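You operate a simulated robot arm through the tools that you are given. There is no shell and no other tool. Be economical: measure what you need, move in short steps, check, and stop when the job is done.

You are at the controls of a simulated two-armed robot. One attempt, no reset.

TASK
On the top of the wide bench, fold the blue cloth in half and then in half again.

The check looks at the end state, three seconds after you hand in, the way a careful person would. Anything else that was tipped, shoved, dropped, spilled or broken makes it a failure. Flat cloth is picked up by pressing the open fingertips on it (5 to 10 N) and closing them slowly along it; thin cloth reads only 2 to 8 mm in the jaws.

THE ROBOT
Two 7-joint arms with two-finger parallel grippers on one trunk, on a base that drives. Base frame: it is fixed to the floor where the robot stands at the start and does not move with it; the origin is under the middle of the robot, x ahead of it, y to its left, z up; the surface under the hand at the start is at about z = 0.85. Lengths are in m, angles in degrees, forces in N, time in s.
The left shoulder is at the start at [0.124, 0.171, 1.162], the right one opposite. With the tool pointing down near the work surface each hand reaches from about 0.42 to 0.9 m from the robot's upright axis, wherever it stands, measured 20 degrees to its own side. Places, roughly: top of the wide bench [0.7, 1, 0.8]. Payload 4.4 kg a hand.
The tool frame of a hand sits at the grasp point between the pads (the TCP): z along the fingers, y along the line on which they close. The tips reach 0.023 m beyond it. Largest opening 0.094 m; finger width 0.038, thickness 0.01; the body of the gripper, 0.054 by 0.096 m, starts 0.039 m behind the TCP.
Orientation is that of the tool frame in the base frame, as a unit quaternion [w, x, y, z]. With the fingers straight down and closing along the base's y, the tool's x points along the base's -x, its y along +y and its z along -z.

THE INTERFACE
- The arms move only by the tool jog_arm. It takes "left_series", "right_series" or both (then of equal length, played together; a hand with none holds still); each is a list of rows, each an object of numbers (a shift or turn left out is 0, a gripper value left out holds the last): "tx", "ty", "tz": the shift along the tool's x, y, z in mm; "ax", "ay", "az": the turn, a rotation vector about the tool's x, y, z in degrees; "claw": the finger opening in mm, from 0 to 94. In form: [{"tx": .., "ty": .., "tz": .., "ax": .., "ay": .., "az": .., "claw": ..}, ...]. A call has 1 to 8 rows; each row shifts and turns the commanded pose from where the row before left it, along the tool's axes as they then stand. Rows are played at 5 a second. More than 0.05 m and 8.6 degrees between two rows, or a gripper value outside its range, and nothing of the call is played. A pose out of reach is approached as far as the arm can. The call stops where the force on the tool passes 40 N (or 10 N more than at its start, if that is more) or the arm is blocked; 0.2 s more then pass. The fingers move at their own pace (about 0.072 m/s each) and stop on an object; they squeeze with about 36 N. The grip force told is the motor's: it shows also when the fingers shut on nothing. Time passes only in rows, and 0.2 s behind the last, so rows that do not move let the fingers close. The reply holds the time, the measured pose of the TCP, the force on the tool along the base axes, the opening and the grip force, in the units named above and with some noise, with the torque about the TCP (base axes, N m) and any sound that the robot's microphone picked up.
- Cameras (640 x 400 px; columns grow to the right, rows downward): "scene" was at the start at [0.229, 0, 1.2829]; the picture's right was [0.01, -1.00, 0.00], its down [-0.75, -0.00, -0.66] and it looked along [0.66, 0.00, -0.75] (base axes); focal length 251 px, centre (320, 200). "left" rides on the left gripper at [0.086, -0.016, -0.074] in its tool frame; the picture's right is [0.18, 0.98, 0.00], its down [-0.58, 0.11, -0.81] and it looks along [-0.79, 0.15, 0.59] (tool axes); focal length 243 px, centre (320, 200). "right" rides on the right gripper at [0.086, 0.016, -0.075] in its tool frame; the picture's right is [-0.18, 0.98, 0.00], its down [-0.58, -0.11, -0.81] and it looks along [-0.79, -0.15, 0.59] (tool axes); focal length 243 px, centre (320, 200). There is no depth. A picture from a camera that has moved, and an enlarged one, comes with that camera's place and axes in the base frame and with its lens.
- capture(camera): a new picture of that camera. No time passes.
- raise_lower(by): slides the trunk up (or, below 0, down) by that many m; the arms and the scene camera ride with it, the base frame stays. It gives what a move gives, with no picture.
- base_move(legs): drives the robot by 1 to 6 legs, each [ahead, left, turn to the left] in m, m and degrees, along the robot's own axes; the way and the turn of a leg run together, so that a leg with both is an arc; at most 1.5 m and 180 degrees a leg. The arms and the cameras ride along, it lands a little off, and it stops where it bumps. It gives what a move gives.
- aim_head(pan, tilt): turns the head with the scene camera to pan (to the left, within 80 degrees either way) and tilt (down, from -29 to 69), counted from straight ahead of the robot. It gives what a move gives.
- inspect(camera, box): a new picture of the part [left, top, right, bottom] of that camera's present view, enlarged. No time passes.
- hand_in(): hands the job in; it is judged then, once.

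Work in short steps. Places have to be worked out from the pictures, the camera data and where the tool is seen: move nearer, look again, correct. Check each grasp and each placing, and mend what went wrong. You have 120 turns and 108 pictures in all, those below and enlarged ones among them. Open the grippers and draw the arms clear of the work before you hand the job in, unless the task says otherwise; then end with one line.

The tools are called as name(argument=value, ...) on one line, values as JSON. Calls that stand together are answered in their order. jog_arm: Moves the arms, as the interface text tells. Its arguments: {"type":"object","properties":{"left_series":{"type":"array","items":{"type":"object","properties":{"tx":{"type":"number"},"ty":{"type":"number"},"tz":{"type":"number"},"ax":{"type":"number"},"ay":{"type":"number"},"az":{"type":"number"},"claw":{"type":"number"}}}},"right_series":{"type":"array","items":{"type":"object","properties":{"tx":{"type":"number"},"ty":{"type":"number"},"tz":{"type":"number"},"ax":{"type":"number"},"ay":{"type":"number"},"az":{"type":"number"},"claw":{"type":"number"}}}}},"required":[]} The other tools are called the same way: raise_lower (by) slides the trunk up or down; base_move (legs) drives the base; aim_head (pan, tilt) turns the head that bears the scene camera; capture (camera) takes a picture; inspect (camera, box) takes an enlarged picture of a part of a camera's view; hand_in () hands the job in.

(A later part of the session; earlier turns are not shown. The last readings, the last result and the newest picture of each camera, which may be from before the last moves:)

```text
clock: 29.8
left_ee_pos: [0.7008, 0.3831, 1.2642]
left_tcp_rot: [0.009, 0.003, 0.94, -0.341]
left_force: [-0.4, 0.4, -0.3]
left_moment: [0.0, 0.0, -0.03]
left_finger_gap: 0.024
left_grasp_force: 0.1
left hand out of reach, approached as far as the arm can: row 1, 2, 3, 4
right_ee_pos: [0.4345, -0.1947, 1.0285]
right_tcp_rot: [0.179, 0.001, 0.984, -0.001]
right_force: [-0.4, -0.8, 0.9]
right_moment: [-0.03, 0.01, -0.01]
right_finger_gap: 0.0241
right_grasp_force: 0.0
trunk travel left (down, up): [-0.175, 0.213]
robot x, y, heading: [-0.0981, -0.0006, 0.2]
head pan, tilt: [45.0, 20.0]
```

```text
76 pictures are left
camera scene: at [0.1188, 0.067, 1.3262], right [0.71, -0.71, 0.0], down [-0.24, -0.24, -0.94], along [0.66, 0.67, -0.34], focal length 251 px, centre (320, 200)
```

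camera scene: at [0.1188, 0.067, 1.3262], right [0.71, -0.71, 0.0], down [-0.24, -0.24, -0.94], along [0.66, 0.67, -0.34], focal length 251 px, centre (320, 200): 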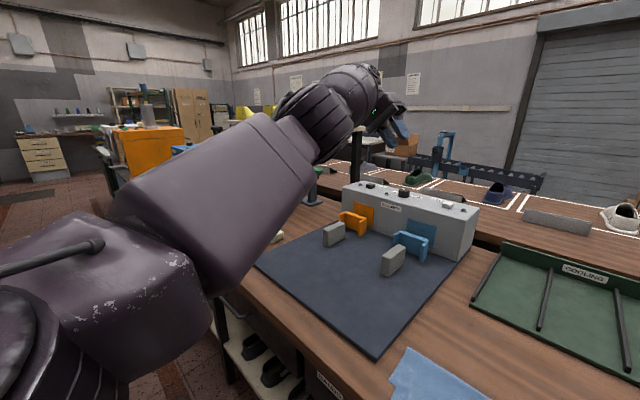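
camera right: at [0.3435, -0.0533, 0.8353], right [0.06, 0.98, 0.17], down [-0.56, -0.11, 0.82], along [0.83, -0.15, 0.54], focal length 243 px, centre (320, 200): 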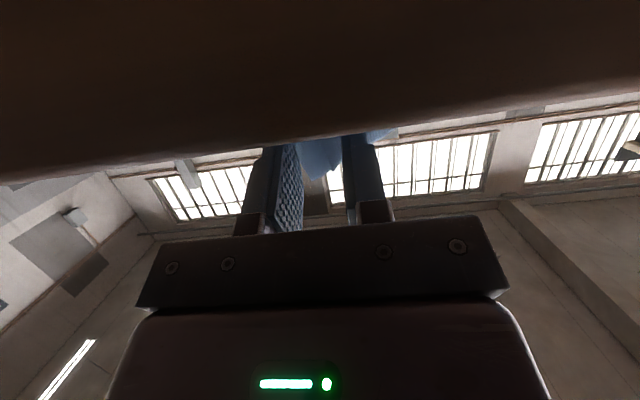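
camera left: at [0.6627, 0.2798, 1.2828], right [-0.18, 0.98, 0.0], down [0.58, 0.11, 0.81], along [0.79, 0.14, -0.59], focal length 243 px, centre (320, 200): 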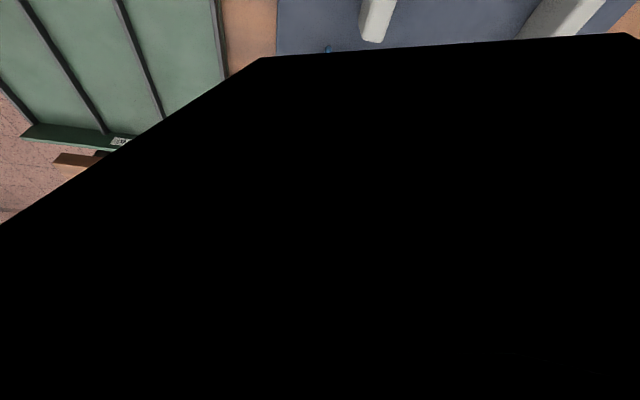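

The elbow is now out and up. I pull back and down.

jog_arm(left_series=[{"tx": 25, "ty": 13, "tz": 15}, {"tx": 25, "ty": 13, "tz": 15}, {"tx": 25, "ty": 13, "tz": 15}, {"tx": 25, "ty": 13, "tz": 15}, {}, {}])

capture(camera="scene")

```text
clock: 31.2
left_ee_pos: [0.6966, 0.423, 1.2044]
left_tcp_rot: [0.001, 0.001, 0.939, -0.343]
left_force: [0.4, 0.2, -0.1]
left_moment: [-0.03, -0.02, 0.03]
left_finger_gap: 0.0238
left_grasp_force: 0.1
left hand out of reach, approached as far as the arm can: row 1, 2, 3, 4
right_ee_pos: [0.4355, -0.1954, 1.0289]
right_tcp_rot: [0.18, 0.002, 0.984, -0.001]
right_force: [-0.5, 0.3, -0.3]
right_moment: [-0.04, 0.02, -0.02]
right_finger_gap: 0.0241
right_grasp_force: 0.0
trunk travel left (down, up): [-0.175, 0.213]
robot x, y, heading: [-0.0972, -0.0012, -0.0]
head pan, tilt: [45.0, 20.0]
```

```text
75 pictures are left
camera scene: at [0.119, 0.0666, 1.3262], right [0.71, -0.71, 0.0], down [-0.24, -0.24, -0.94], along [0.66, 0.67, -0.34], focal length 251 px, centre (320, 200)
```

scene: 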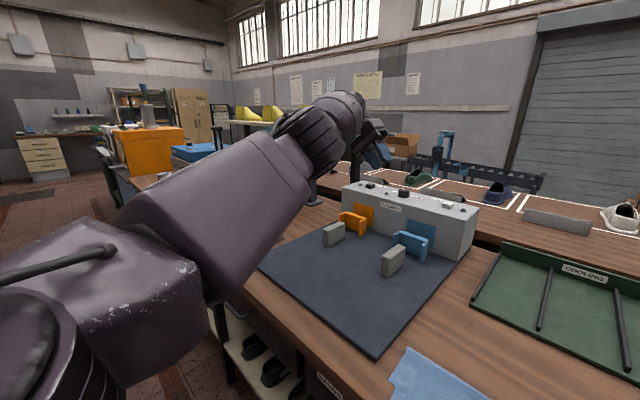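

I let it run with no new motion to see whether it converges on the commanded pose.

jog_arm(left_series=[{"tz": 10}, {"tz": 10}, {"tz": 10}, {"tz": 10}, {"tz": 10}, {"tz": 10}, {"tz": 10}, {"tz": 10}])

```text
clock: 33.0
left_ee_pos: [0.7252, 0.3814, 1.1472]
left_tcp_rot: [0.0, 0.001, 0.939, -0.343]
left_force: [-0.3, 0.5, 0.1]
left_moment: [0.02, 0.03, -0.01]
left_finger_gap: 0.0242
left_grasp_force: 0.0
left hand out of reach, approached as far as the arm can: row 1, 2, 3, 4, 5, 6, 8
right_ee_pos: [0.4357, -0.1966, 1.028]
right_tcp_rot: [0.178, 0.002, 0.984, 0.001]
right_force: [-0.1, -0.5, -0.6]
right_moment: [-0.03, -0.04, -0.01]
right_finger_gap: 0.0242
right_grasp_force: 0.1
trunk travel left (down, up): [-0.175, 0.213]
robot x, y, heading: [-0.0969, 0.0022, 0.4]
head pan, tilt: [45.0, 20.0]
```

It slides at constant reach, so the arm is straight. I pitch the fingers forward, which moves the wrist back toward the shoulder and forces the elbow to bend from its new up/out side.

jog_arm(left_series=[{"ay": -8}, {"ay": -8}, {"ay": -8}, {"ay": -8}, {"ay": -8}, {"ay": -8}, {}, {}])

capture(camera="scene")

```text
clock: 34.8
left_ee_pos: [0.844, 0.4282, 1.1623]
left_tcp_rot: [0.382, -0.138, 0.858, -0.315]
left_force: [0.3, -0.1, 0.6]
left_moment: [-0.02, -0.01, 0.01]
left_finger_gap: 0.0241
left_grasp_force: 0.1
left hand out of reach, approached as far as the arm can: row 1, 2, 3, 4, 5, 6
right_ee_pos: [0.4353, -0.1954, 1.029]
right_tcp_rot: [0.179, 0.001, 0.984, 0.0]
right_force: [0.3, 0.3, 0.8]
right_moment: [0.0, 0.03, 0.0]
right_finger_gap: 0.0241
right_grasp_force: 0.0
trunk travel left (down, up): [-0.175, 0.213]
robot x, y, heading: [-0.0995, -0.0008, 0.2]
head pan, tilt: [45.0, 20.0]
```

```text
74 pictures are left
camera scene: at [0.119, 0.0664, 1.3263], right [0.71, -0.71, 0.0], down [-0.24, -0.24, -0.94], along [0.66, 0.67, -0.34], focal length 251 px, centre (320, 200)
```

scene: 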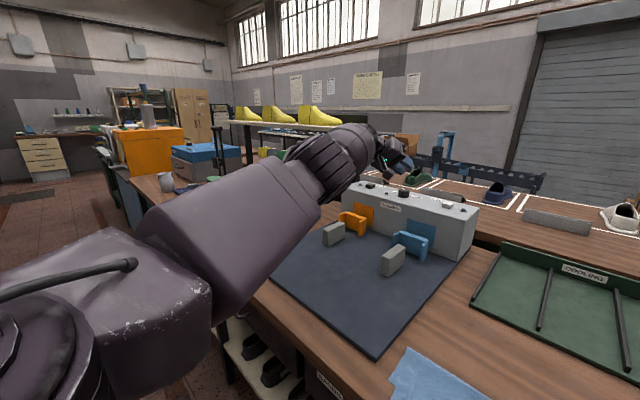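

The commanded pose has wandered well behind the measured one. I bring it back up and forward near the actual hand, so the solver gets a sideways (up) pull rather than a purely radial one.

jog_arm(left_series=[{"tx": -40, "ty": -22}, {"tx": -40, "ty": -22}, {"tx": -40, "ty": -22}, {"tx": -40, "ty": -22}, {"tx": -40, "ty": -22}, {"tx": -40, "ty": -22}, {"tx": -40, "ty": -22}, {"tx": -40, "ty": -22}])

capture(camera="scene")

```text
clock: 36.6
left_ee_pos: [0.8489, 0.3824, 1.2399]
left_tcp_rot: [0.383, -0.139, 0.858, -0.314]
left_force: [-0.8, 0.4, 1.0]
left_moment: [-0.03, -0.02, 0.0]
left_finger_gap: 0.0237
left_grasp_force: 0.1
left hand out of reach, approached as far as the arm can: row 1, 2, 3, 4, 5, 6, 7, 8
right_ee_pos: [0.4358, -0.1954, 1.0288]
right_tcp_rot: [0.18, 0.001, 0.984, 0.0]
right_force: [0.4, 1.2, -0.4]
right_moment: [0.01, -0.03, -0.03]
right_finger_gap: 0.0242
right_grasp_force: 0.1
trunk travel left (down, up): [-0.175, 0.213]
robot x, y, heading: [-0.0973, 0.0015, 0.1]
head pan, tilt: [45.0, 20.0]
```

```text
73 pictures are left
camera scene: at [0.1188, 0.0669, 1.3263], right [0.71, -0.71, 0.0], down [-0.24, -0.24, -0.94], along [0.66, 0.67, -0.34], focal length 251 px, centre (320, 200)
```

scene: 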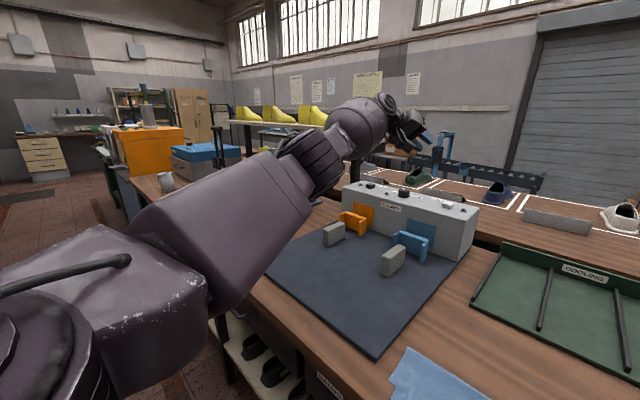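

The left arm stays straight; I'll swing it out of the way to the left and use the right arm for the rest. I also point the head back at the cloth.

jog_arm(left_series=[{"tx": -20.4, "ty": 32.7, "tz": -18.6}, {"tx": -20.4, "ty": 32.7, "tz": -18.6}, {"tx": -20.4, "ty": 32.7, "tz": -18.6}, {"tx": -20.4, "ty": 32.7, "tz": -18.6}, {"tx": -20.4, "ty": 32.7, "tz": -18.6}, {"tx": -20.4, "ty": 32.7, "tz": -18.6}, {"tx": -20.4, "ty": 32.7, "tz": -18.6}, {}])

capture(camera="scene")

```text
clock: 38.4
left_ee_pos: [0.7645, 0.5673, 1.1904]
left_tcp_rot: [0.383, -0.137, 0.858, -0.314]
left_force: [-1.0, 1.0, -0.4]
left_moment: [-0.05, 0.01, 0.02]
left_finger_gap: 0.0241
left_grasp_force: 0.0
left hand out of reach, approached as far as the arm can: row 1, 2, 3, 4, 5, 6, 7
right_ee_pos: [0.4355, -0.1963, 1.0271]
right_tcp_rot: [0.179, 0.001, 0.984, 0.0]
right_force: [-0.6, -0.3, 0.8]
right_moment: [-0.01, -0.01, 0.0]
right_finger_gap: 0.0243
right_grasp_force: 0.1
trunk travel left (down, up): [-0.175, 0.213]
robot x, y, heading: [-0.0973, 0.0019, 0.4]
head pan, tilt: [45.0, 20.0]
```

```text
72 pictures are left
camera scene: at [0.119, 0.0657, 1.3263], right [0.71, -0.71, 0.0], down [-0.24, -0.24, -0.94], along [0.66, 0.67, -0.34], focal length 251 px, centre (320, 200)
```

scene: 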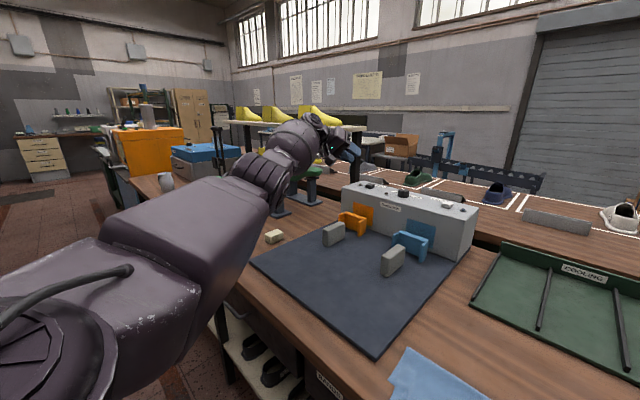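

The left arm is well clear now. I bring the right hand upright and over the cloth's near-left corner.

aim_head(pan=5, tilt=50)

jog_arm(right_series=[{"ay": 6.9, "ty": 40}, {"ay": 6.9, "ty": 48}, {"ay": 6.8, "ty": 48}, {"ty": 48}, {"ty": 48}, {"ty": 48, "tz": 10}, {"ty": 48, "tz": 12}, {"ty": 48, "tz": 12, "claw": 24}])

capture(camera="scene")

capture(camera="right")

```text
clock: 39.5
left_ee_pos: [0.7646, 0.5679, 1.1914]
left_tcp_rot: [0.383, -0.138, 0.858, -0.315]
left_force: [-0.5, -0.9, -0.8]
left_moment: [-0.01, -0.03, -0.01]
left_finger_gap: 0.0241
left_grasp_force: 0.0
right_ee_pos: [0.4367, -0.1956, 1.0291]
right_tcp_rot: [0.179, 0.001, 0.984, 0.0]
right_force: [0.0, -0.3, 0.7]
right_moment: [-0.01, -0.02, 0.04]
right_finger_gap: 0.0239
right_grasp_force: 0.0
trunk travel left (down, up): [-0.175, 0.213]
robot x, y, heading: [-0.1018, 0.0005, 0.0]
head pan, tilt: [5.0, 50.0]
```

```text
clock: 41.3
left_ee_pos: [0.7638, 0.5691, 1.1904]
left_tcp_rot: [0.383, -0.139, 0.858, -0.314]
left_force: [-0.5, 0.4, 0.4]
left_moment: [-0.02, 0.03, -0.02]
left_finger_gap: 0.0239
left_grasp_force: 0.0
right_ee_pos: [0.4348, 0.1816, 0.9973]
right_tcp_rot: [0.0, 0.001, 1.0, -0.001]
right_force: [-0.2, 0.6, -0.5]
right_moment: [-0.03, 0.0, 0.0]
right_finger_gap: 0.0241
right_grasp_force: 0.0
trunk travel left (down, up): [-0.175, 0.213]
robot x, y, heading: [-0.0968, 0.0049, -0.0]
head pan, tilt: [5.0, 50.0]
```

```text
71 pictures are left
camera scene: at [0.1299, 0.0086, 1.2807], right [0.09, -1.0, 0.0], down [-0.76, -0.07, -0.64], along [0.64, 0.06, -0.77], focal length 251 px, centre (320, 200)
```

scene: 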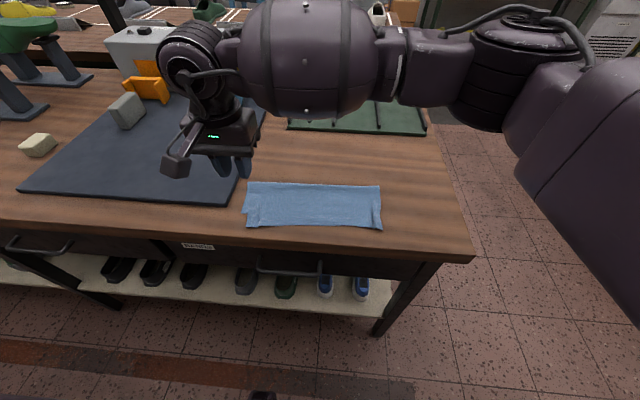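

```text
70 pictures are left
camera right: at [0.3486, 0.1965, 1.0706], right [0.19, 0.98, 0.0], down [0.58, -0.11, 0.81], along [0.79, -0.15, -0.59], focal length 243 px, centre (320, 200)
```

right: 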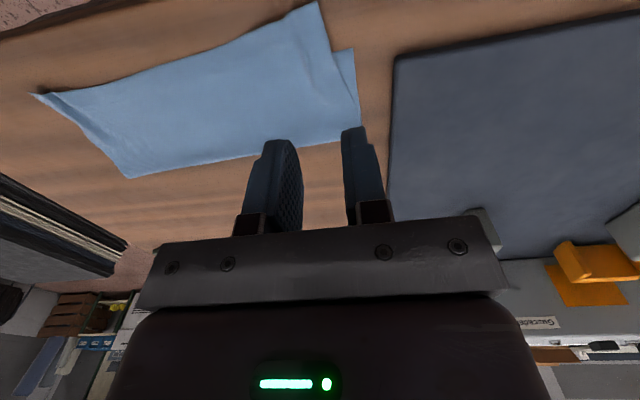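

The top corner is at about (0.405, 0.186) and the lower layer's corner at (0.441, 0.208). I lower to pinch just the overhanging top-layer corner.

jog_arm(right_series=[{"tx": 15, "ty": -5, "tz": 30}, {"tz": 40}, {"tz": 30}, {"tz": 14}, {}])

capture(camera="right")

capture(camera="scene")

```text
clock: 42.5
left_ee_pos: [0.7643, 0.5675, 1.1897]
left_tcp_rot: [0.384, -0.137, 0.858, -0.314]
left_force: [0.3, 0.3, -0.1]
left_moment: [-0.01, 0.04, 0.03]
left_finger_gap: 0.024
left_grasp_force: 0.1
right_ee_pos: [0.4213, 0.1749, 0.8803]
right_tcp_rot: [0.0, 0.002, 1.0, 0.0]
right_force: [0.5, 0.0, -0.3]
right_moment: [-0.04, -0.02, -0.01]
right_finger_gap: 0.0242
right_grasp_force: 0.2
trunk travel left (down, up): [-0.175, 0.213]
robot x, y, heading: [-0.096, 0.0014, 0.2]
head pan, tilt: [5.0, 50.0]
```

```text
69 pictures are left
camera right: at [0.3351, 0.1904, 0.9538], right [0.19, 0.98, 0.0], down [0.58, -0.11, 0.81], along [0.79, -0.15, -0.59], focal length 243 px, centre (320, 200)
```

right: 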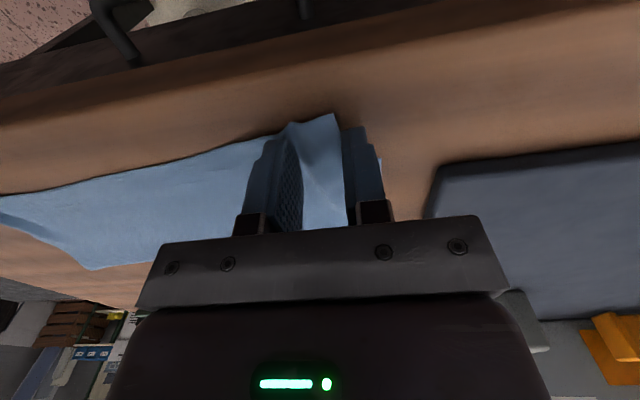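

```text
68 pictures are left
camera scene: at [0.1297, 0.0073, 1.2808], right [0.09, -1.0, 0.0], down [-0.76, -0.07, -0.64], along [0.64, 0.06, -0.77], focal length 251 px, centre (320, 200)
```

scene: 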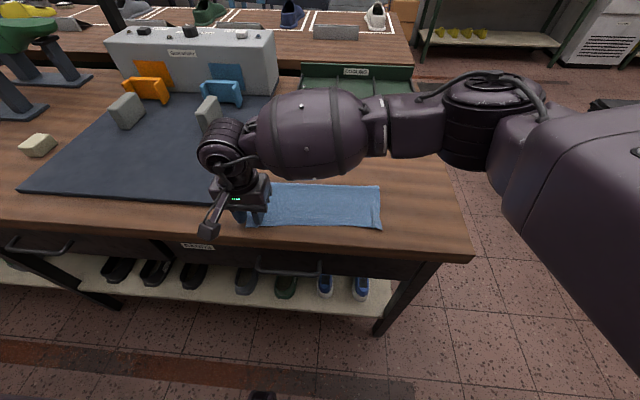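

The corner is right between the fingers, already slightly ridged. I lower to light contact.

jog_arm(right_series=[{"tz": 3}, {"tz": 2}, {"tz": 1.2}, {}])

```text
clock: 43.5
left_ee_pos: [0.7639, 0.5686, 1.19]
left_tcp_rot: [0.382, -0.138, 0.858, -0.315]
left_force: [-0.1, -0.4, -0.2]
left_moment: [0.02, 0.0, -0.03]
left_finger_gap: 0.024
left_grasp_force: 0.1
right_ee_pos: [0.4211, 0.176, 0.8748]
right_tcp_rot: [0.0, 0.001, 1.0, 0.0]
right_force: [-1.0, -0.1, 0.8]
right_moment: [0.02, -0.03, 0.0]
right_finger_gap: 0.024
right_grasp_force: 0.0
trunk travel left (down, up): [-0.175, 0.213]
robot x, y, heading: [-0.0995, 0.0004, 0.3]
head pan, tilt: [5.0, 50.0]
```

I press a touch more and close gently, keeping the pinch small.

jog_arm(right_series=[{"tz": 1.2}, {"claw": 18}, {"claw": 12}, {"claw": 6}, {"claw": 0}, {}])

capture(camera="right")

```text
clock: 44.9
left_ee_pos: [0.764, 0.5684, 1.1917]
left_tcp_rot: [0.384, -0.138, 0.858, -0.313]
left_force: [-0.5, -0.3, 0.2]
left_moment: [-0.03, 0.01, -0.01]
left_finger_gap: 0.0241
left_grasp_force: 0.0
right_ee_pos: [0.4216, 0.1762, 0.8737]
right_tcp_rot: [0.001, 0.001, 1.0, 0.0]
right_force: [-0.1, 0.1, 9.2]
right_moment: [0.0, -0.16, 0.01]
right_finger_gap: 0.0017
right_grasp_force: 35.7
trunk travel left (down, up): [-0.175, 0.213]
robot x, y, heading: [-0.0947, 0.0013, -0.0]
head pan, tilt: [5.0, 50.0]
```

```text
67 pictures are left
camera right: at [0.3343, 0.1914, 0.9484], right [0.19, 0.98, 0.0], down [0.58, -0.11, 0.81], along [0.79, -0.15, -0.59], focal length 243 px, centre (320, 200)
```

right: 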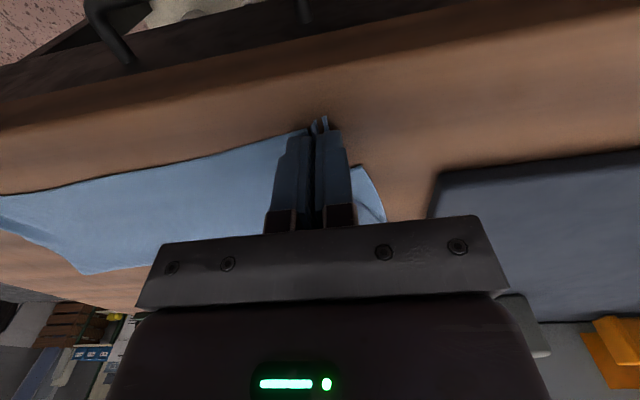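

Only the corner is pinched. I lift 10 mm, carry it +30 mm x / +20 mm y onto the lower corner, lower and release.

jog_arm(right_series=[{"tz": -12}, {"tx": -10, "ty": 7}, {"tx": -10, "ty": 7}, {"tx": -10, "ty": 7}, {"tz": 9}, {}, {"claw": 8}, {"claw": 16}])

capture(camera="right")

```text
clock: 46.7
left_ee_pos: [0.764, 0.5678, 1.1896]
left_tcp_rot: [0.382, -0.137, 0.858, -0.315]
left_force: [0.1, 0.5, -0.1]
left_moment: [-0.03, 0.02, 0.01]
left_finger_gap: 0.0241
left_grasp_force: 0.1
right_ee_pos: [0.4495, 0.1964, 0.8754]
right_tcp_rot: [0.0, 0.0, 1.0, 0.0]
right_force: [-0.3, 0.1, -0.1]
right_moment: [0.01, 0.01, -0.03]
right_finger_gap: 0.0159
right_grasp_force: 0.0
trunk travel left (down, up): [-0.175, 0.213]
robot x, y, heading: [-0.0945, 0.0, 0.0]
head pan, tilt: [5.0, 50.0]
```

```text
66 pictures are left
camera right: at [0.3637, 0.2131, 0.9502], right [0.19, 0.98, 0.0], down [0.58, -0.11, 0.81], along [0.79, -0.15, -0.59], focal length 243 px, centre (320, 200)
```

right: 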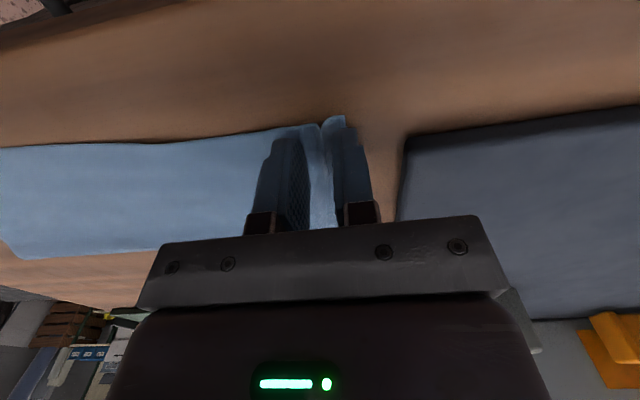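

I open a bit further and rise to look at the result.

jog_arm(right_series=[{"claw": 24}, {"tz": -15}, {"tz": -40}, {"tz": -45}, {"tz": -20, "ty": -40}, {"ty": -49}, {"ty": -49}, {"ty": -49}])

jog_arm(right_series=[{"ty": -49}, {"ty": -49}, {"ty": -49}, {}])

inspect(camera="scene", box=[220, 150, 412, 270])

```text
clock: 48.5
left_ee_pos: [0.7652, 0.5664, 1.1911]
left_tcp_rot: [0.383, -0.138, 0.858, -0.314]
left_force: [0.5, 0.1, 0.1]
left_moment: [0.0, 0.03, -0.02]
left_finger_gap: 0.0238
left_grasp_force: 0.0
right_ee_pos: [0.4481, 0.0088, 0.9957]
right_tcp_rot: [0.001, 0.001, 1.0, 0.001]
right_force: [0.4, 0.8, -0.2]
right_moment: [0.01, 0.03, 0.0]
right_finger_gap: 0.0242
right_grasp_force: 0.0
trunk travel left (down, up): [-0.175, 0.213]
robot x, y, heading: [-0.098, 0.0004, 0.2]
head pan, tilt: [5.0, 50.0]
```

```text
clock: 49.5
left_ee_pos: [0.7649, 0.5695, 1.1897]
left_tcp_rot: [0.383, -0.138, 0.858, -0.315]
left_force: [0.9, 0.1, 0.0]
left_moment: [0.02, -0.06, 0.01]
left_finger_gap: 0.024
left_grasp_force: 0.0
right_ee_pos: [0.4497, -0.1373, 0.9958]
right_tcp_rot: [0.0, 0.0, 1.0, 0.0]
right_force: [0.1, -0.9, 0.6]
right_moment: [-0.01, -0.02, 0.0]
right_finger_gap: 0.0238
right_grasp_force: 0.0
trunk travel left (down, up): [-0.175, 0.213]
robot x, y, heading: [-0.0986, -0.0002, 0.4]
head pan, tilt: [5.0, 50.0]
```

```text
3.33 times, centred on (316, 210) of scene
camera zoom: at [0.1302, 0.0084, 1.2806], right [0.09, -1.0, 0.0], down [-0.76, -0.07, -0.64], along [0.64, 0.06, -0.77], focal length 835 px, centre (333, 167)
```

zoom: 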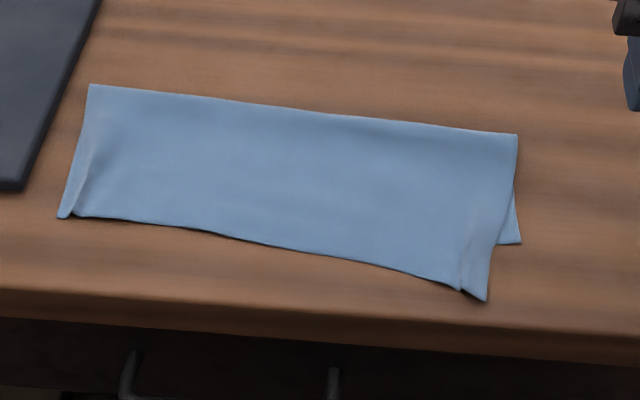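

The left corner is now aligned, but the right top corner shows the mirror overshoot: top at about (0.394, −0.057), lower at (0.437, −0.080). I fix it the same way with the right hand.

jog_arm(right_series=[{"tx": 20, "ty": 40}, {"tx": 19, "ty": 45}, {"ty": 5, "tz": 40}, {"tz": 40}, {"tz": 30}, {}])

capture(camera="right")

```text
clock: 50.9
left_ee_pos: [0.7636, 0.5678, 1.1904]
left_tcp_rot: [0.383, -0.137, 0.858, -0.314]
left_force: [0.1, -0.2, -0.1]
left_moment: [0.01, 0.02, -0.02]
left_finger_gap: 0.024
left_grasp_force: 0.0
right_ee_pos: [0.4127, -0.0488, 0.8879]
right_tcp_rot: [0.001, 0.002, 1.0, 0.0]
right_force: [0.1, -0.4, -0.3]
right_moment: [-0.02, 0.0, -0.01]
right_finger_gap: 0.024
right_grasp_force: 0.0
trunk travel left (down, up): [-0.175, 0.213]
robot x, y, heading: [-0.0994, -0.0015, 0.2]
head pan, tilt: [5.0, 50.0]
```

```text
64 pictures are left
camera right: at [0.3261, -0.0319, 0.9621], right [0.19, 0.98, 0.0], down [0.58, -0.11, 0.81], along [0.79, -0.15, -0.59], focal length 243 px, centre (320, 200)
```

right: 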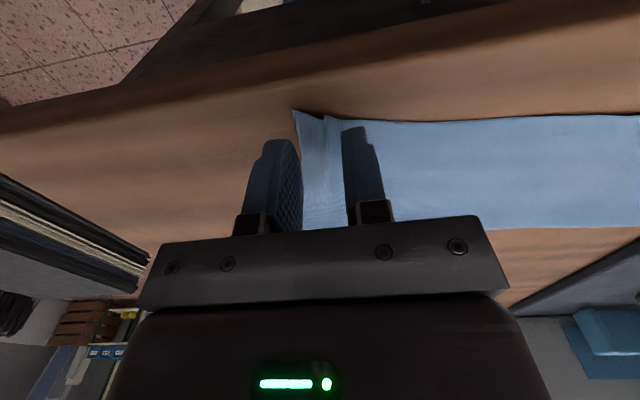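

The corner is between the fingers. I lower to contact and pinch.

jog_arm(right_series=[{"tz": 6}, {"tz": 5}, {"tz": 3}, {}, {"claw": 18}, {"claw": 12}, {"claw": 6}, {"claw": 0}])

jog_arm(right_series=[{}])

capture(camera="right")

```text
clock: 52.7
left_ee_pos: [0.7642, 0.5681, 1.1917]
left_tcp_rot: [0.384, -0.138, 0.857, -0.314]
left_force: [0.0, 0.4, 0.1]
left_moment: [-0.04, -0.02, -0.01]
left_finger_gap: 0.024
left_grasp_force: 0.0
right_ee_pos: [0.4109, -0.0488, 0.8748]
right_tcp_rot: [0.001, 0.0, 1.0, 0.001]
right_force: [1.3, -0.5, 16.7]
right_moment: [0.07, -0.16, 0.01]
right_finger_gap: 0.004
right_grasp_force: 36.6
trunk travel left (down, up): [-0.175, 0.213]
robot x, y, heading: [-0.0945, -0.001, 0.3]
head pan, tilt: [5.0, 50.0]
```

```text
clock: 53.1
left_ee_pos: [0.7638, 0.5682, 1.1934]
left_tcp_rot: [0.383, -0.139, 0.858, -0.314]
left_force: [0.2, -0.6, 0.4]
left_moment: [0.03, 0.0, -0.01]
left_finger_gap: 0.024
left_grasp_force: 0.0
right_ee_pos: [0.4116, -0.0483, 0.8742]
right_tcp_rot: [0.001, 0.001, 1.0, 0.001]
right_force: [1.9, 1.5, 19.9]
right_moment: [0.06, -0.18, -0.03]
right_finger_gap: 0.0045
right_grasp_force: 36.3
trunk travel left (down, up): [-0.175, 0.213]
robot x, y, heading: [-0.0965, 0.0003, 0.1]
head pan, tilt: [5.0, 50.0]
```

```text
63 pictures are left
camera right: at [0.3251, -0.0323, 0.9481], right [0.19, 0.98, 0.0], down [0.58, -0.11, 0.81], along [0.79, -0.15, -0.59], focal length 243 px, centre (320, 200)
```

right: 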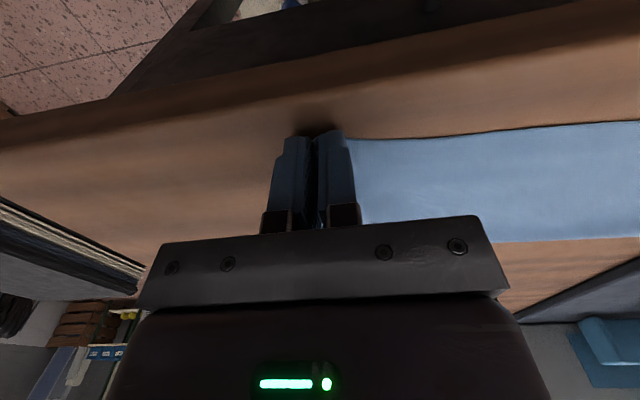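

Pinched. I carry the corner +36 mm x / −20 mm y and release it.

jog_arm(right_series=[{"tz": -14}, {"tx": -12, "ty": -7}, {"tx": -12, "ty": -7}, {"tx": -12, "ty": -6}, {"tz": 9}, {}, {"claw": 10}, {"claw": 24}])

jog_arm(right_series=[{}, {"tz": -15}, {"tz": -40}, {"tz": -45}, {"tz": -20, "ty": -40}, {"ty": -49}, {"ty": -30}, {}])

inspect(camera="scene", box=[220, 150, 412, 270])

```text
clock: 54.9
left_ee_pos: [0.7641, 0.5679, 1.1901]
left_tcp_rot: [0.382, -0.137, 0.858, -0.315]
left_force: [-0.6, 0.6, 0.4]
left_moment: [0.0, -0.05, 0.0]
left_finger_gap: 0.0241
left_grasp_force: 0.1
right_ee_pos: [0.4487, -0.0657, 0.8768]
right_tcp_rot: [0.0, 0.001, 1.0, -0.001]
right_force: [0.3, -0.2, -0.2]
right_moment: [0.02, 0.01, -0.01]
right_finger_gap: 0.0239
right_grasp_force: 0.0
trunk travel left (down, up): [-0.175, 0.213]
robot x, y, heading: [-0.096, -0.0012, -0.0]
head pan, tilt: [5.0, 50.0]
```

```text
clock: 56.7
left_ee_pos: [0.7651, 0.5692, 1.1896]
left_tcp_rot: [0.383, -0.139, 0.858, -0.314]
left_force: [-0.4, 0.8, 0.9]
left_moment: [-0.01, -0.01, 0.0]
left_finger_gap: 0.0239
left_grasp_force: 0.0
right_ee_pos: [0.4463, -0.1859, 0.9963]
right_tcp_rot: [0.0, 0.0, 1.0, 0.0]
right_force: [-0.2, 0.4, 0.2]
right_moment: [0.02, 0.0, 0.01]
right_finger_gap: 0.0243
right_grasp_force: 0.0
trunk travel left (down, up): [-0.175, 0.213]
robot x, y, heading: [-0.0955, 0.0039, -0.2]
head pan, tilt: [5.0, 50.0]
```

```text
3.33 times, centred on (316, 210) of scene
camera zoom: at [0.1301, 0.0077, 1.2806], right [0.09, -1.0, 0.0], down [-0.76, -0.07, -0.64], along [0.64, 0.06, -0.77], focal length 835 px, centre (333, 167)
```

zoom: 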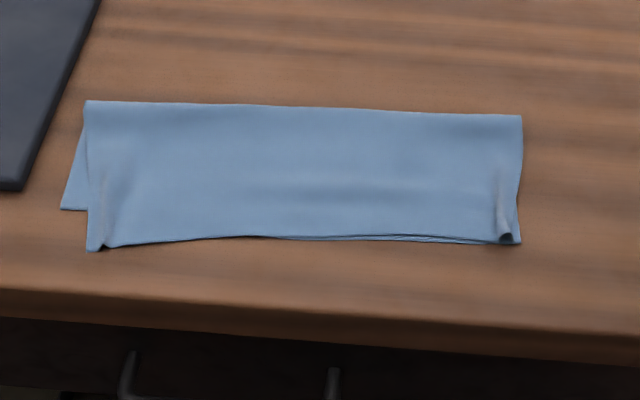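

The top layer pivots rigidly, so the right corner is now aligned and the left is off by about (30, 25) mm again. I'll use a half correction on the left corner, then one at the middle of the edge. I move over the left corner.

jog_arm(right_series=[{"ty": 49}, {"ty": 49}, {"ty": 49}, {"ty": 49}, {"ty": 49}, {"ty": 49}, {"ty": 49}, {"tx": 22, "ty": 20, "tz": 30}])

jog_arm(right_series=[{"tz": 40}, {"tz": 36}, {"tz": 8}, {}])

capture(camera="right")

```text
clock: 58.5
left_ee_pos: [0.766, 0.5696, 1.1899]
left_tcp_rot: [0.382, -0.138, 0.858, -0.314]
left_force: [1.1, 1.0, -1.4]
left_moment: [-0.04, -0.04, 0.05]
left_finger_gap: 0.0243
left_grasp_force: 0.0
right_ee_pos: [0.424, 0.176, 0.9666]
right_tcp_rot: [0.0, 0.001, 1.0, -0.001]
right_force: [0.3, -0.4, 0.1]
right_moment: [0.0, 0.03, 0.01]
right_finger_gap: 0.0241
right_grasp_force: 0.0
trunk travel left (down, up): [-0.175, 0.213]
robot x, y, heading: [-0.0975, -0.0016, -0.1]
head pan, tilt: [5.0, 50.0]
```

```text
clock: 59.5
left_ee_pos: [0.7644, 0.5685, 1.1911]
left_tcp_rot: [0.382, -0.139, 0.858, -0.315]
left_force: [-0.8, 0.7, 0.6]
left_moment: [-0.04, -0.04, -0.01]
left_finger_gap: 0.0241
left_grasp_force: 0.2
right_ee_pos: [0.427, 0.1761, 0.8831]
right_tcp_rot: [0.001, 0.001, 1.0, 0.0]
right_force: [0.2, 0.0, -0.3]
right_moment: [-0.03, 0.01, -0.01]
right_finger_gap: 0.0241
right_grasp_force: 0.1
trunk travel left (down, up): [-0.175, 0.213]
robot x, y, heading: [-0.0985, 0.003, 0.1]
head pan, tilt: [5.0, 50.0]
```

```text
61 pictures are left
camera right: at [0.34, 0.1914, 0.957], right [0.19, 0.98, 0.0], down [0.58, -0.11, 0.81], along [0.79, -0.15, -0.59], focal length 243 px, centre (320, 200)
```

right: 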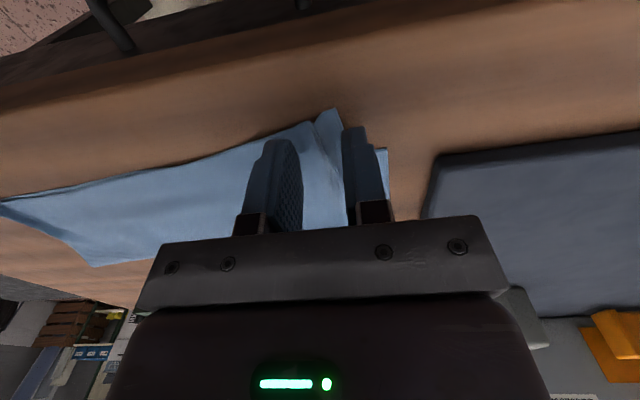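

The corner is between the fingers. I pinch lightly, lift, move +16 mm x / +10 mm y, and set down.

jog_arm(right_series=[{"tz": 6}, {"tz": 3}, {"claw": 18}, {"claw": 12}, {"claw": 6}, {"claw": 0}, {}, {}])

jog_arm(right_series=[{"tz": -11}, {"tx": -8, "ty": 5}, {"tx": -8, "ty": 5}, {"tz": 8}, {}, {"claw": 10}, {"claw": 24}, {"tz": -15}])

jog_arm(right_series=[{"tz": -40}, {"tz": -45}, {"tz": -15, "ty": -40}, {"ty": -49}, {"ty": -49}, {"ty": -49}, {"ty": -49}, {"ty": -49}])

inspect(camera="scene", box=[220, 150, 412, 270])

```text
clock: 61.3
left_ee_pos: [0.7647, 0.568, 1.1908]
left_tcp_rot: [0.384, -0.138, 0.858, -0.313]
left_force: [-0.2, -0.4, -0.1]
left_moment: [0.05, 0.01, -0.03]
left_finger_gap: 0.024
left_grasp_force: 0.0
right_ee_pos: [0.427, 0.1756, 0.8745]
right_tcp_rot: [0.0, 0.001, 1.0, 0.001]
right_force: [-0.4, 0.4, 4.1]
right_moment: [0.0, -0.07, -0.01]
right_finger_gap: 0.0018
right_grasp_force: 36.0
trunk travel left (down, up): [-0.175, 0.213]
robot x, y, heading: [-0.0972, 0.0015, 0.3]
head pan, tilt: [5.0, 50.0]
```

```text
clock: 63.1
left_ee_pos: [0.7633, 0.5683, 1.1918]
left_tcp_rot: [0.384, -0.138, 0.857, -0.314]
left_force: [-0.2, 0.0, 0.4]
left_moment: [-0.01, 0.0, -0.02]
left_finger_gap: 0.024
left_grasp_force: 0.0
right_ee_pos: [0.4412, 0.1867, 0.8928]
right_tcp_rot: [0.0, 0.001, 1.0, 0.0]
right_force: [0.6, 0.2, 0.0]
right_moment: [-0.03, -0.02, 0.01]
right_finger_gap: 0.0239
right_grasp_force: 0.0
trunk travel left (down, up): [-0.175, 0.213]
robot x, y, heading: [-0.098, 0.0011, -0.0]
head pan, tilt: [5.0, 50.0]
```

```text
clock: 64.9
left_ee_pos: [0.7638, 0.5664, 1.1921]
left_tcp_rot: [0.383, -0.138, 0.858, -0.314]
left_force: [-0.8, -0.4, 0.1]
left_moment: [0.04, 0.04, 0.08]
left_finger_gap: 0.0242
left_grasp_force: 0.1
right_ee_pos: [0.4395, -0.1012, 0.9926]
right_tcp_rot: [0.001, 0.0, 1.0, 0.001]
right_force: [0.5, -0.2, 0.3]
right_moment: [-0.02, 0.0, -0.02]
right_finger_gap: 0.0239
right_grasp_force: 0.1
trunk travel left (down, up): [-0.175, 0.213]
robot x, y, heading: [-0.0944, 0.0032, -0.0]
head pan, tilt: [5.0, 50.0]
```

```text
3.33 times, centred on (316, 210) of scene
camera zoom: at [0.1294, 0.0061, 1.2809], right [0.09, -1.0, 0.0], down [-0.76, -0.07, -0.64], along [0.64, 0.06, -0.77], focal length 835 px, centre (333, 167)
```

zoom: 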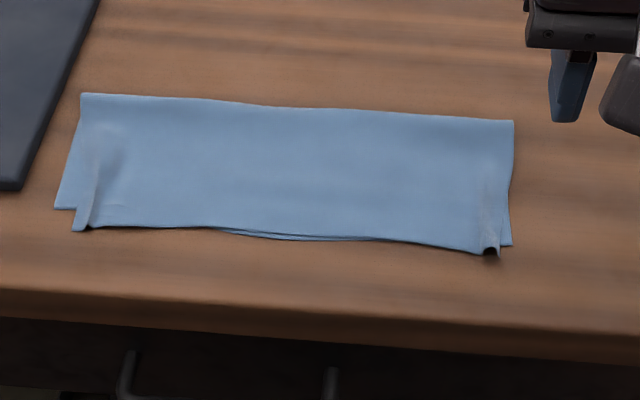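

The edges now match within about 10–15 mm, so the first fold is good. Next is the second fold: I bring the right hand over the middle of the right edge (x≈0.49, y≈−0.08), fingers straddling the edge to catch both layers.

jog_arm(right_series=[{"tx": -25, "ty": 10, "claw": 50}, {"tx": -25, "ty": 10}, {"tz": 35}, {"tz": 35}, {"tz": 33}, {}])

capture(camera="right")

inspect(camera="scene", box=[220, 150, 412, 270])

```text
clock: 66.3
left_ee_pos: [0.7634, 0.5678, 1.1909]
left_tcp_rot: [0.384, -0.138, 0.857, -0.313]
left_force: [-0.4, 0.3, 0.3]
left_moment: [-0.01, 0.01, -0.02]
left_finger_gap: 0.0241
left_grasp_force: 0.1
right_ee_pos: [0.4928, -0.0781, 0.8902]
right_tcp_rot: [0.001, 0.001, 1.0, 0.001]
right_force: [-0.4, -0.2, 0.1]
right_moment: [0.01, -0.04, 0.0]
right_finger_gap: 0.0503
right_grasp_force: 0.0
trunk travel left (down, up): [-0.175, 0.213]
robot x, y, heading: [-0.0963, -0.0003, 0.2]
head pan, tilt: [5.0, 50.0]
```

```text
59 pictures are left
camera right: at [0.4062, -0.0617, 0.9638], right [0.19, 0.98, 0.0], down [0.58, -0.11, 0.81], along [0.79, -0.15, -0.59], focal length 243 px, centre (320, 200)
```

right: 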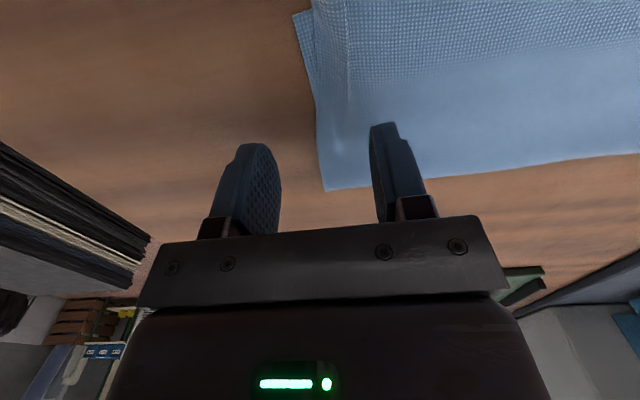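

```text
3.33 times, centred on (316, 210) of scene
camera zoom: at [0.1294, 0.0074, 1.2809], right [0.09, -1.0, 0.0], down [-0.76, -0.07, -0.64], along [0.64, 0.06, -0.77], focal length 835 px, centre (333, 167)
```

zoom: 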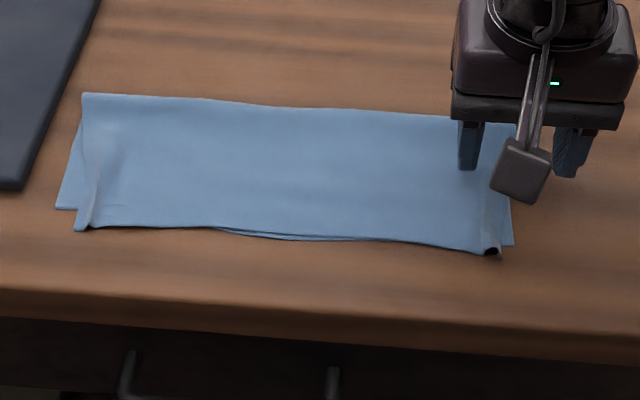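

The edge at this x is about y = −0.084, between the fingers. I shift 4 mm outward and lower to press.

jog_arm(right_series=[{"ty": -4, "tz": 8}, {"tz": 5}, {"tz": 2}, {}])

```text
clock: 67.3
left_ee_pos: [0.7648, 0.5684, 1.1905]
left_tcp_rot: [0.383, -0.138, 0.858, -0.314]
left_force: [-0.7, 0.1, 0.0]
left_moment: [0.0, 0.02, -0.02]
left_finger_gap: 0.0242
left_grasp_force: 0.0
right_ee_pos: [0.4923, -0.0819, 0.8737]
right_tcp_rot: [0.001, 0.002, 1.0, 0.001]
right_force: [0.1, -0.1, 4.1]
right_moment: [0.12, 0.01, -0.01]
right_finger_gap: 0.0501
right_grasp_force: 0.0
trunk travel left (down, up): [-0.175, 0.213]
robot x, y, heading: [-0.0978, -0.0005, 0.2]
head pan, tilt: [5.0, 50.0]
```

The inner finger is on the cloth; I press a bit more so the outer finger reaches the bench.

jog_arm(right_series=[{"tz": 1.3}, {}])

```text
clock: 67.9
left_ee_pos: [0.7632, 0.5687, 1.193]
left_tcp_rot: [0.383, -0.139, 0.858, -0.314]
left_force: [0.5, 0.7, 0.5]
left_moment: [-0.02, 0.02, -0.02]
left_finger_gap: 0.0242
left_grasp_force: 0.1
right_ee_pos: [0.492, -0.0811, 0.8743]
right_tcp_rot: [0.002, 0.0, 1.0, 0.002]
right_force: [1.6, -1.3, 10.7]
right_moment: [0.3, 0.03, -0.05]
right_finger_gap: 0.0493
right_grasp_force: 0.1
trunk travel left (down, up): [-0.175, 0.213]
robot x, y, heading: [-0.0969, 0.0007, 0.0]
head pan, tilt: [5.0, 50.0]
```

The load is only on the inner finger. I roll the hand about 3° to bring the outer tip down to the bench, then close slowly.

jog_arm(right_series=[{"ax": -3, "tz": -0.3}, {}, {"claw": 40}, {"claw": 32}])

capture(camera="right")

```text
clock: 68.9
left_ee_pos: [0.7639, 0.5647, 1.194]
left_tcp_rot: [0.383, -0.137, 0.858, -0.314]
left_force: [-0.2, 0.3, 0.3]
left_moment: [-0.06, -0.02, 0.0]
left_finger_gap: 0.0243
left_grasp_force: 0.1
right_ee_pos: [0.4919, -0.0862, 0.8746]
right_tcp_rot: [0.002, 0.003, 1.0, 0.026]
right_force: [4.0, -24.6, 25.2]
right_moment: [-1.41, 0.12, 0.26]
right_finger_gap: 0.0423
right_grasp_force: 12.0
trunk travel left (down, up): [-0.175, 0.213]
robot x, y, heading: [-0.0976, -0.0012, 0.0]
head pan, tilt: [5.0, 50.0]
```

```text
57 pictures are left
camera right: at [0.405, -0.0732, 0.949], right [0.19, 0.98, 0.05], down [0.58, -0.15, 0.8], along [0.79, -0.12, -0.6], focal length 243 px, centre (320, 200)
```

right: 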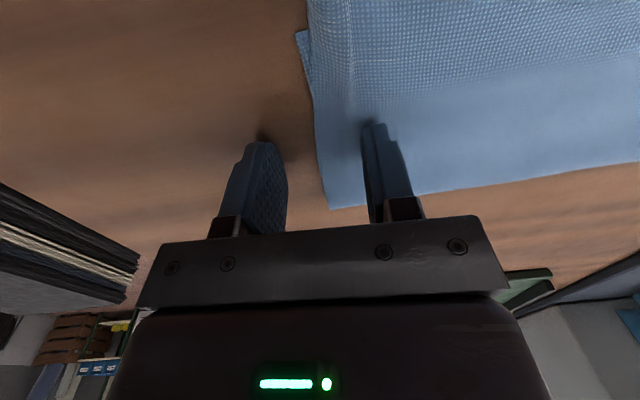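

The outer finger is now jammed on the bench (25 N). I ease up 1 mm to free it.

jog_arm(right_series=[{"tz": -0.8}, {}])

```text
clock: 69.5
left_ee_pos: [0.7635, 0.566, 1.1912]
left_tcp_rot: [0.383, -0.138, 0.858, -0.313]
left_force: [0.1, 0.2, 0.9]
left_moment: [-0.05, -0.02, 0.01]
left_finger_gap: 0.0239
left_grasp_force: 0.1
right_ee_pos: [0.4907, -0.0845, 0.8736]
right_tcp_rot: [0.001, 0.001, 1.0, 0.027]
right_force: [4.3, -23.0, 24.1]
right_moment: [-1.31, -0.04, 0.25]
right_finger_gap: 0.0419
right_grasp_force: 10.6
trunk travel left (down, up): [-0.175, 0.213]
robot x, y, heading: [-0.0985, 0.0029, 0.1]
head pan, tilt: [5.0, 50.0]
```

jog_arm(right_series=[{"tz": -1.2}, {}])

capture(camera="right")

```text
clock: 70.1
left_ee_pos: [0.7631, 0.5674, 1.192]
left_tcp_rot: [0.383, -0.138, 0.858, -0.314]
left_force: [-0.2, -0.3, -0.3]
left_moment: [0.04, 0.0, 0.03]
left_finger_gap: 0.0239
left_grasp_force: 0.0
right_ee_pos: [0.4917, -0.0818, 0.8744]
right_tcp_rot: [-0.001, 0.0, 1.0, 0.028]
right_force: [1.8, -13.6, 14.1]
right_moment: [-0.75, -0.07, -0.02]
right_finger_gap: 0.038
right_grasp_force: 6.4
trunk travel left (down, up): [-0.175, 0.213]
robot x, y, heading: [-0.0972, 0.0003, -0.0]
head pan, tilt: [5.0, 50.0]
```

```text
56 pictures are left
camera right: at [0.4041, -0.0703, 0.9495], right [0.18, 0.98, 0.05], down [0.58, -0.15, 0.8], along [0.79, -0.12, -0.6], focal length 243 px, centre (320, 200)
```

right: 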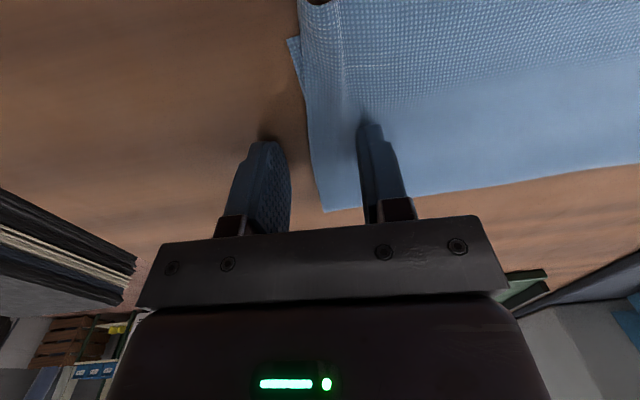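

Better. I ease another 0.7 mm and keep closing.

jog_arm(right_series=[{"tz": -0.8}, {"claw": 26}, {"claw": 20}, {"claw": 14}, {"claw": 8}, {"claw": 0}, {}, {}])

capture(camera="right")

inspect(camera="scene", box=[220, 150, 412, 270])

```text
clock: 71.9
left_ee_pos: [0.7636, 0.5682, 1.1913]
left_tcp_rot: [0.383, -0.139, 0.858, -0.313]
left_force: [0.5, 0.5, -0.9]
left_moment: [-0.01, 0.0, 0.03]
left_finger_gap: 0.0243
left_grasp_force: 0.1
right_ee_pos: [0.4923, -0.0817, 0.8763]
right_tcp_rot: [0.001, 0.0, 1.0, 0.028]
right_force: [1.3, 0.3, 8.3]
right_moment: [0.03, -0.01, -0.03]
right_finger_gap: 0.0021
right_grasp_force: 36.1
trunk travel left (down, up): [-0.175, 0.213]
robot x, y, heading: [-0.0936, 0.0029, -0.2]
head pan, tilt: [5.0, 50.0]
```

```text
55 pictures are left
camera right: at [0.4053, -0.0704, 0.9513], right [0.19, 0.98, 0.05], down [0.58, -0.15, 0.8], along [0.79, -0.12, -0.6], focal length 243 px, centre (320, 200)
```

right: 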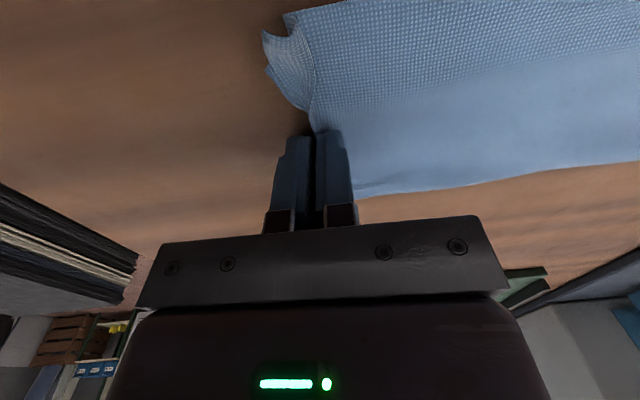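

```text
3.33 times, centred on (316, 210) of scene
camera zoom: at [0.1293, 0.0074, 1.2809], right [0.09, -1.0, 0.0], down [-0.76, -0.07, -0.64], along [0.64, 0.06, -0.77], focal length 835 px, centre (333, 167)
```

zoom: 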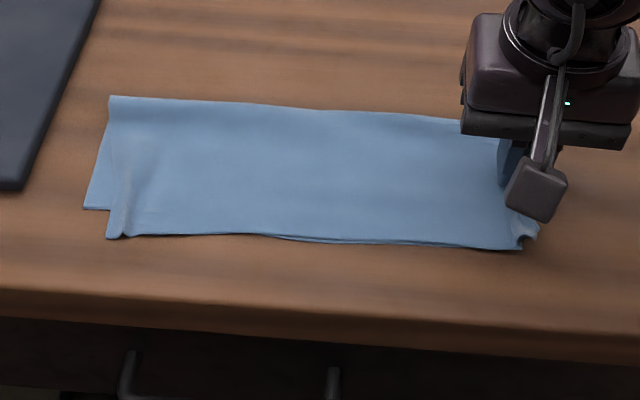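

There is a pinch; the cloth slid slightly right as a whole. I lift 35 mm to see whether both layers come.

jog_arm(right_series=[{"tz": -12, "ty": 3}, {"tz": -12, "ty": 4}, {"tz": -12, "ty": 5}, {}])

capture(camera="right")

inspect(camera="scene", box=[220, 150, 412, 270])

```text
clock: 72.9
left_ee_pos: [0.7643, 0.567, 1.1906]
left_tcp_rot: [0.383, -0.138, 0.858, -0.314]
left_force: [-0.3, -0.3, 0.2]
left_moment: [-0.02, -0.01, 0.01]
left_finger_gap: 0.0241
left_grasp_force: 0.1
right_ee_pos: [0.4909, -0.0721, 0.911]
right_tcp_rot: [0.0, 0.001, 1.0, 0.026]
right_force: [0.6, 0.2, -0.2]
right_moment: [-0.01, 0.0, 0.0]
right_finger_gap: 0.0021
right_grasp_force: 36.0
trunk travel left (down, up): [-0.175, 0.213]
robot x, y, heading: [-0.0978, 0.0023, 0.1]
head pan, tilt: [5.0, 50.0]
```

```text
53 pictures are left
camera right: at [0.4046, -0.0606, 0.9866], right [0.19, 0.98, 0.05], down [0.58, -0.15, 0.8], along [0.79, -0.12, -0.6], focal length 243 px, centre (320, 200)
```

right: 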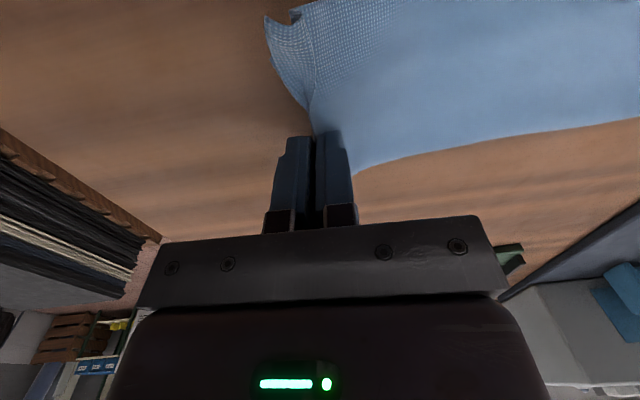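

```text
3.33 times, centred on (316, 210) of scene
camera zoom: at [0.1299, 0.0072, 1.2807], right [0.09, -1.0, 0.0], down [-0.76, -0.07, -0.64], along [0.64, 0.06, -0.77], focal length 835 px, centre (333, 167)
```

zoom: 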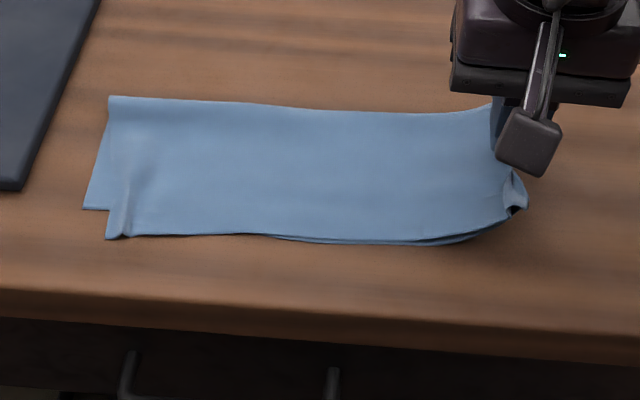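

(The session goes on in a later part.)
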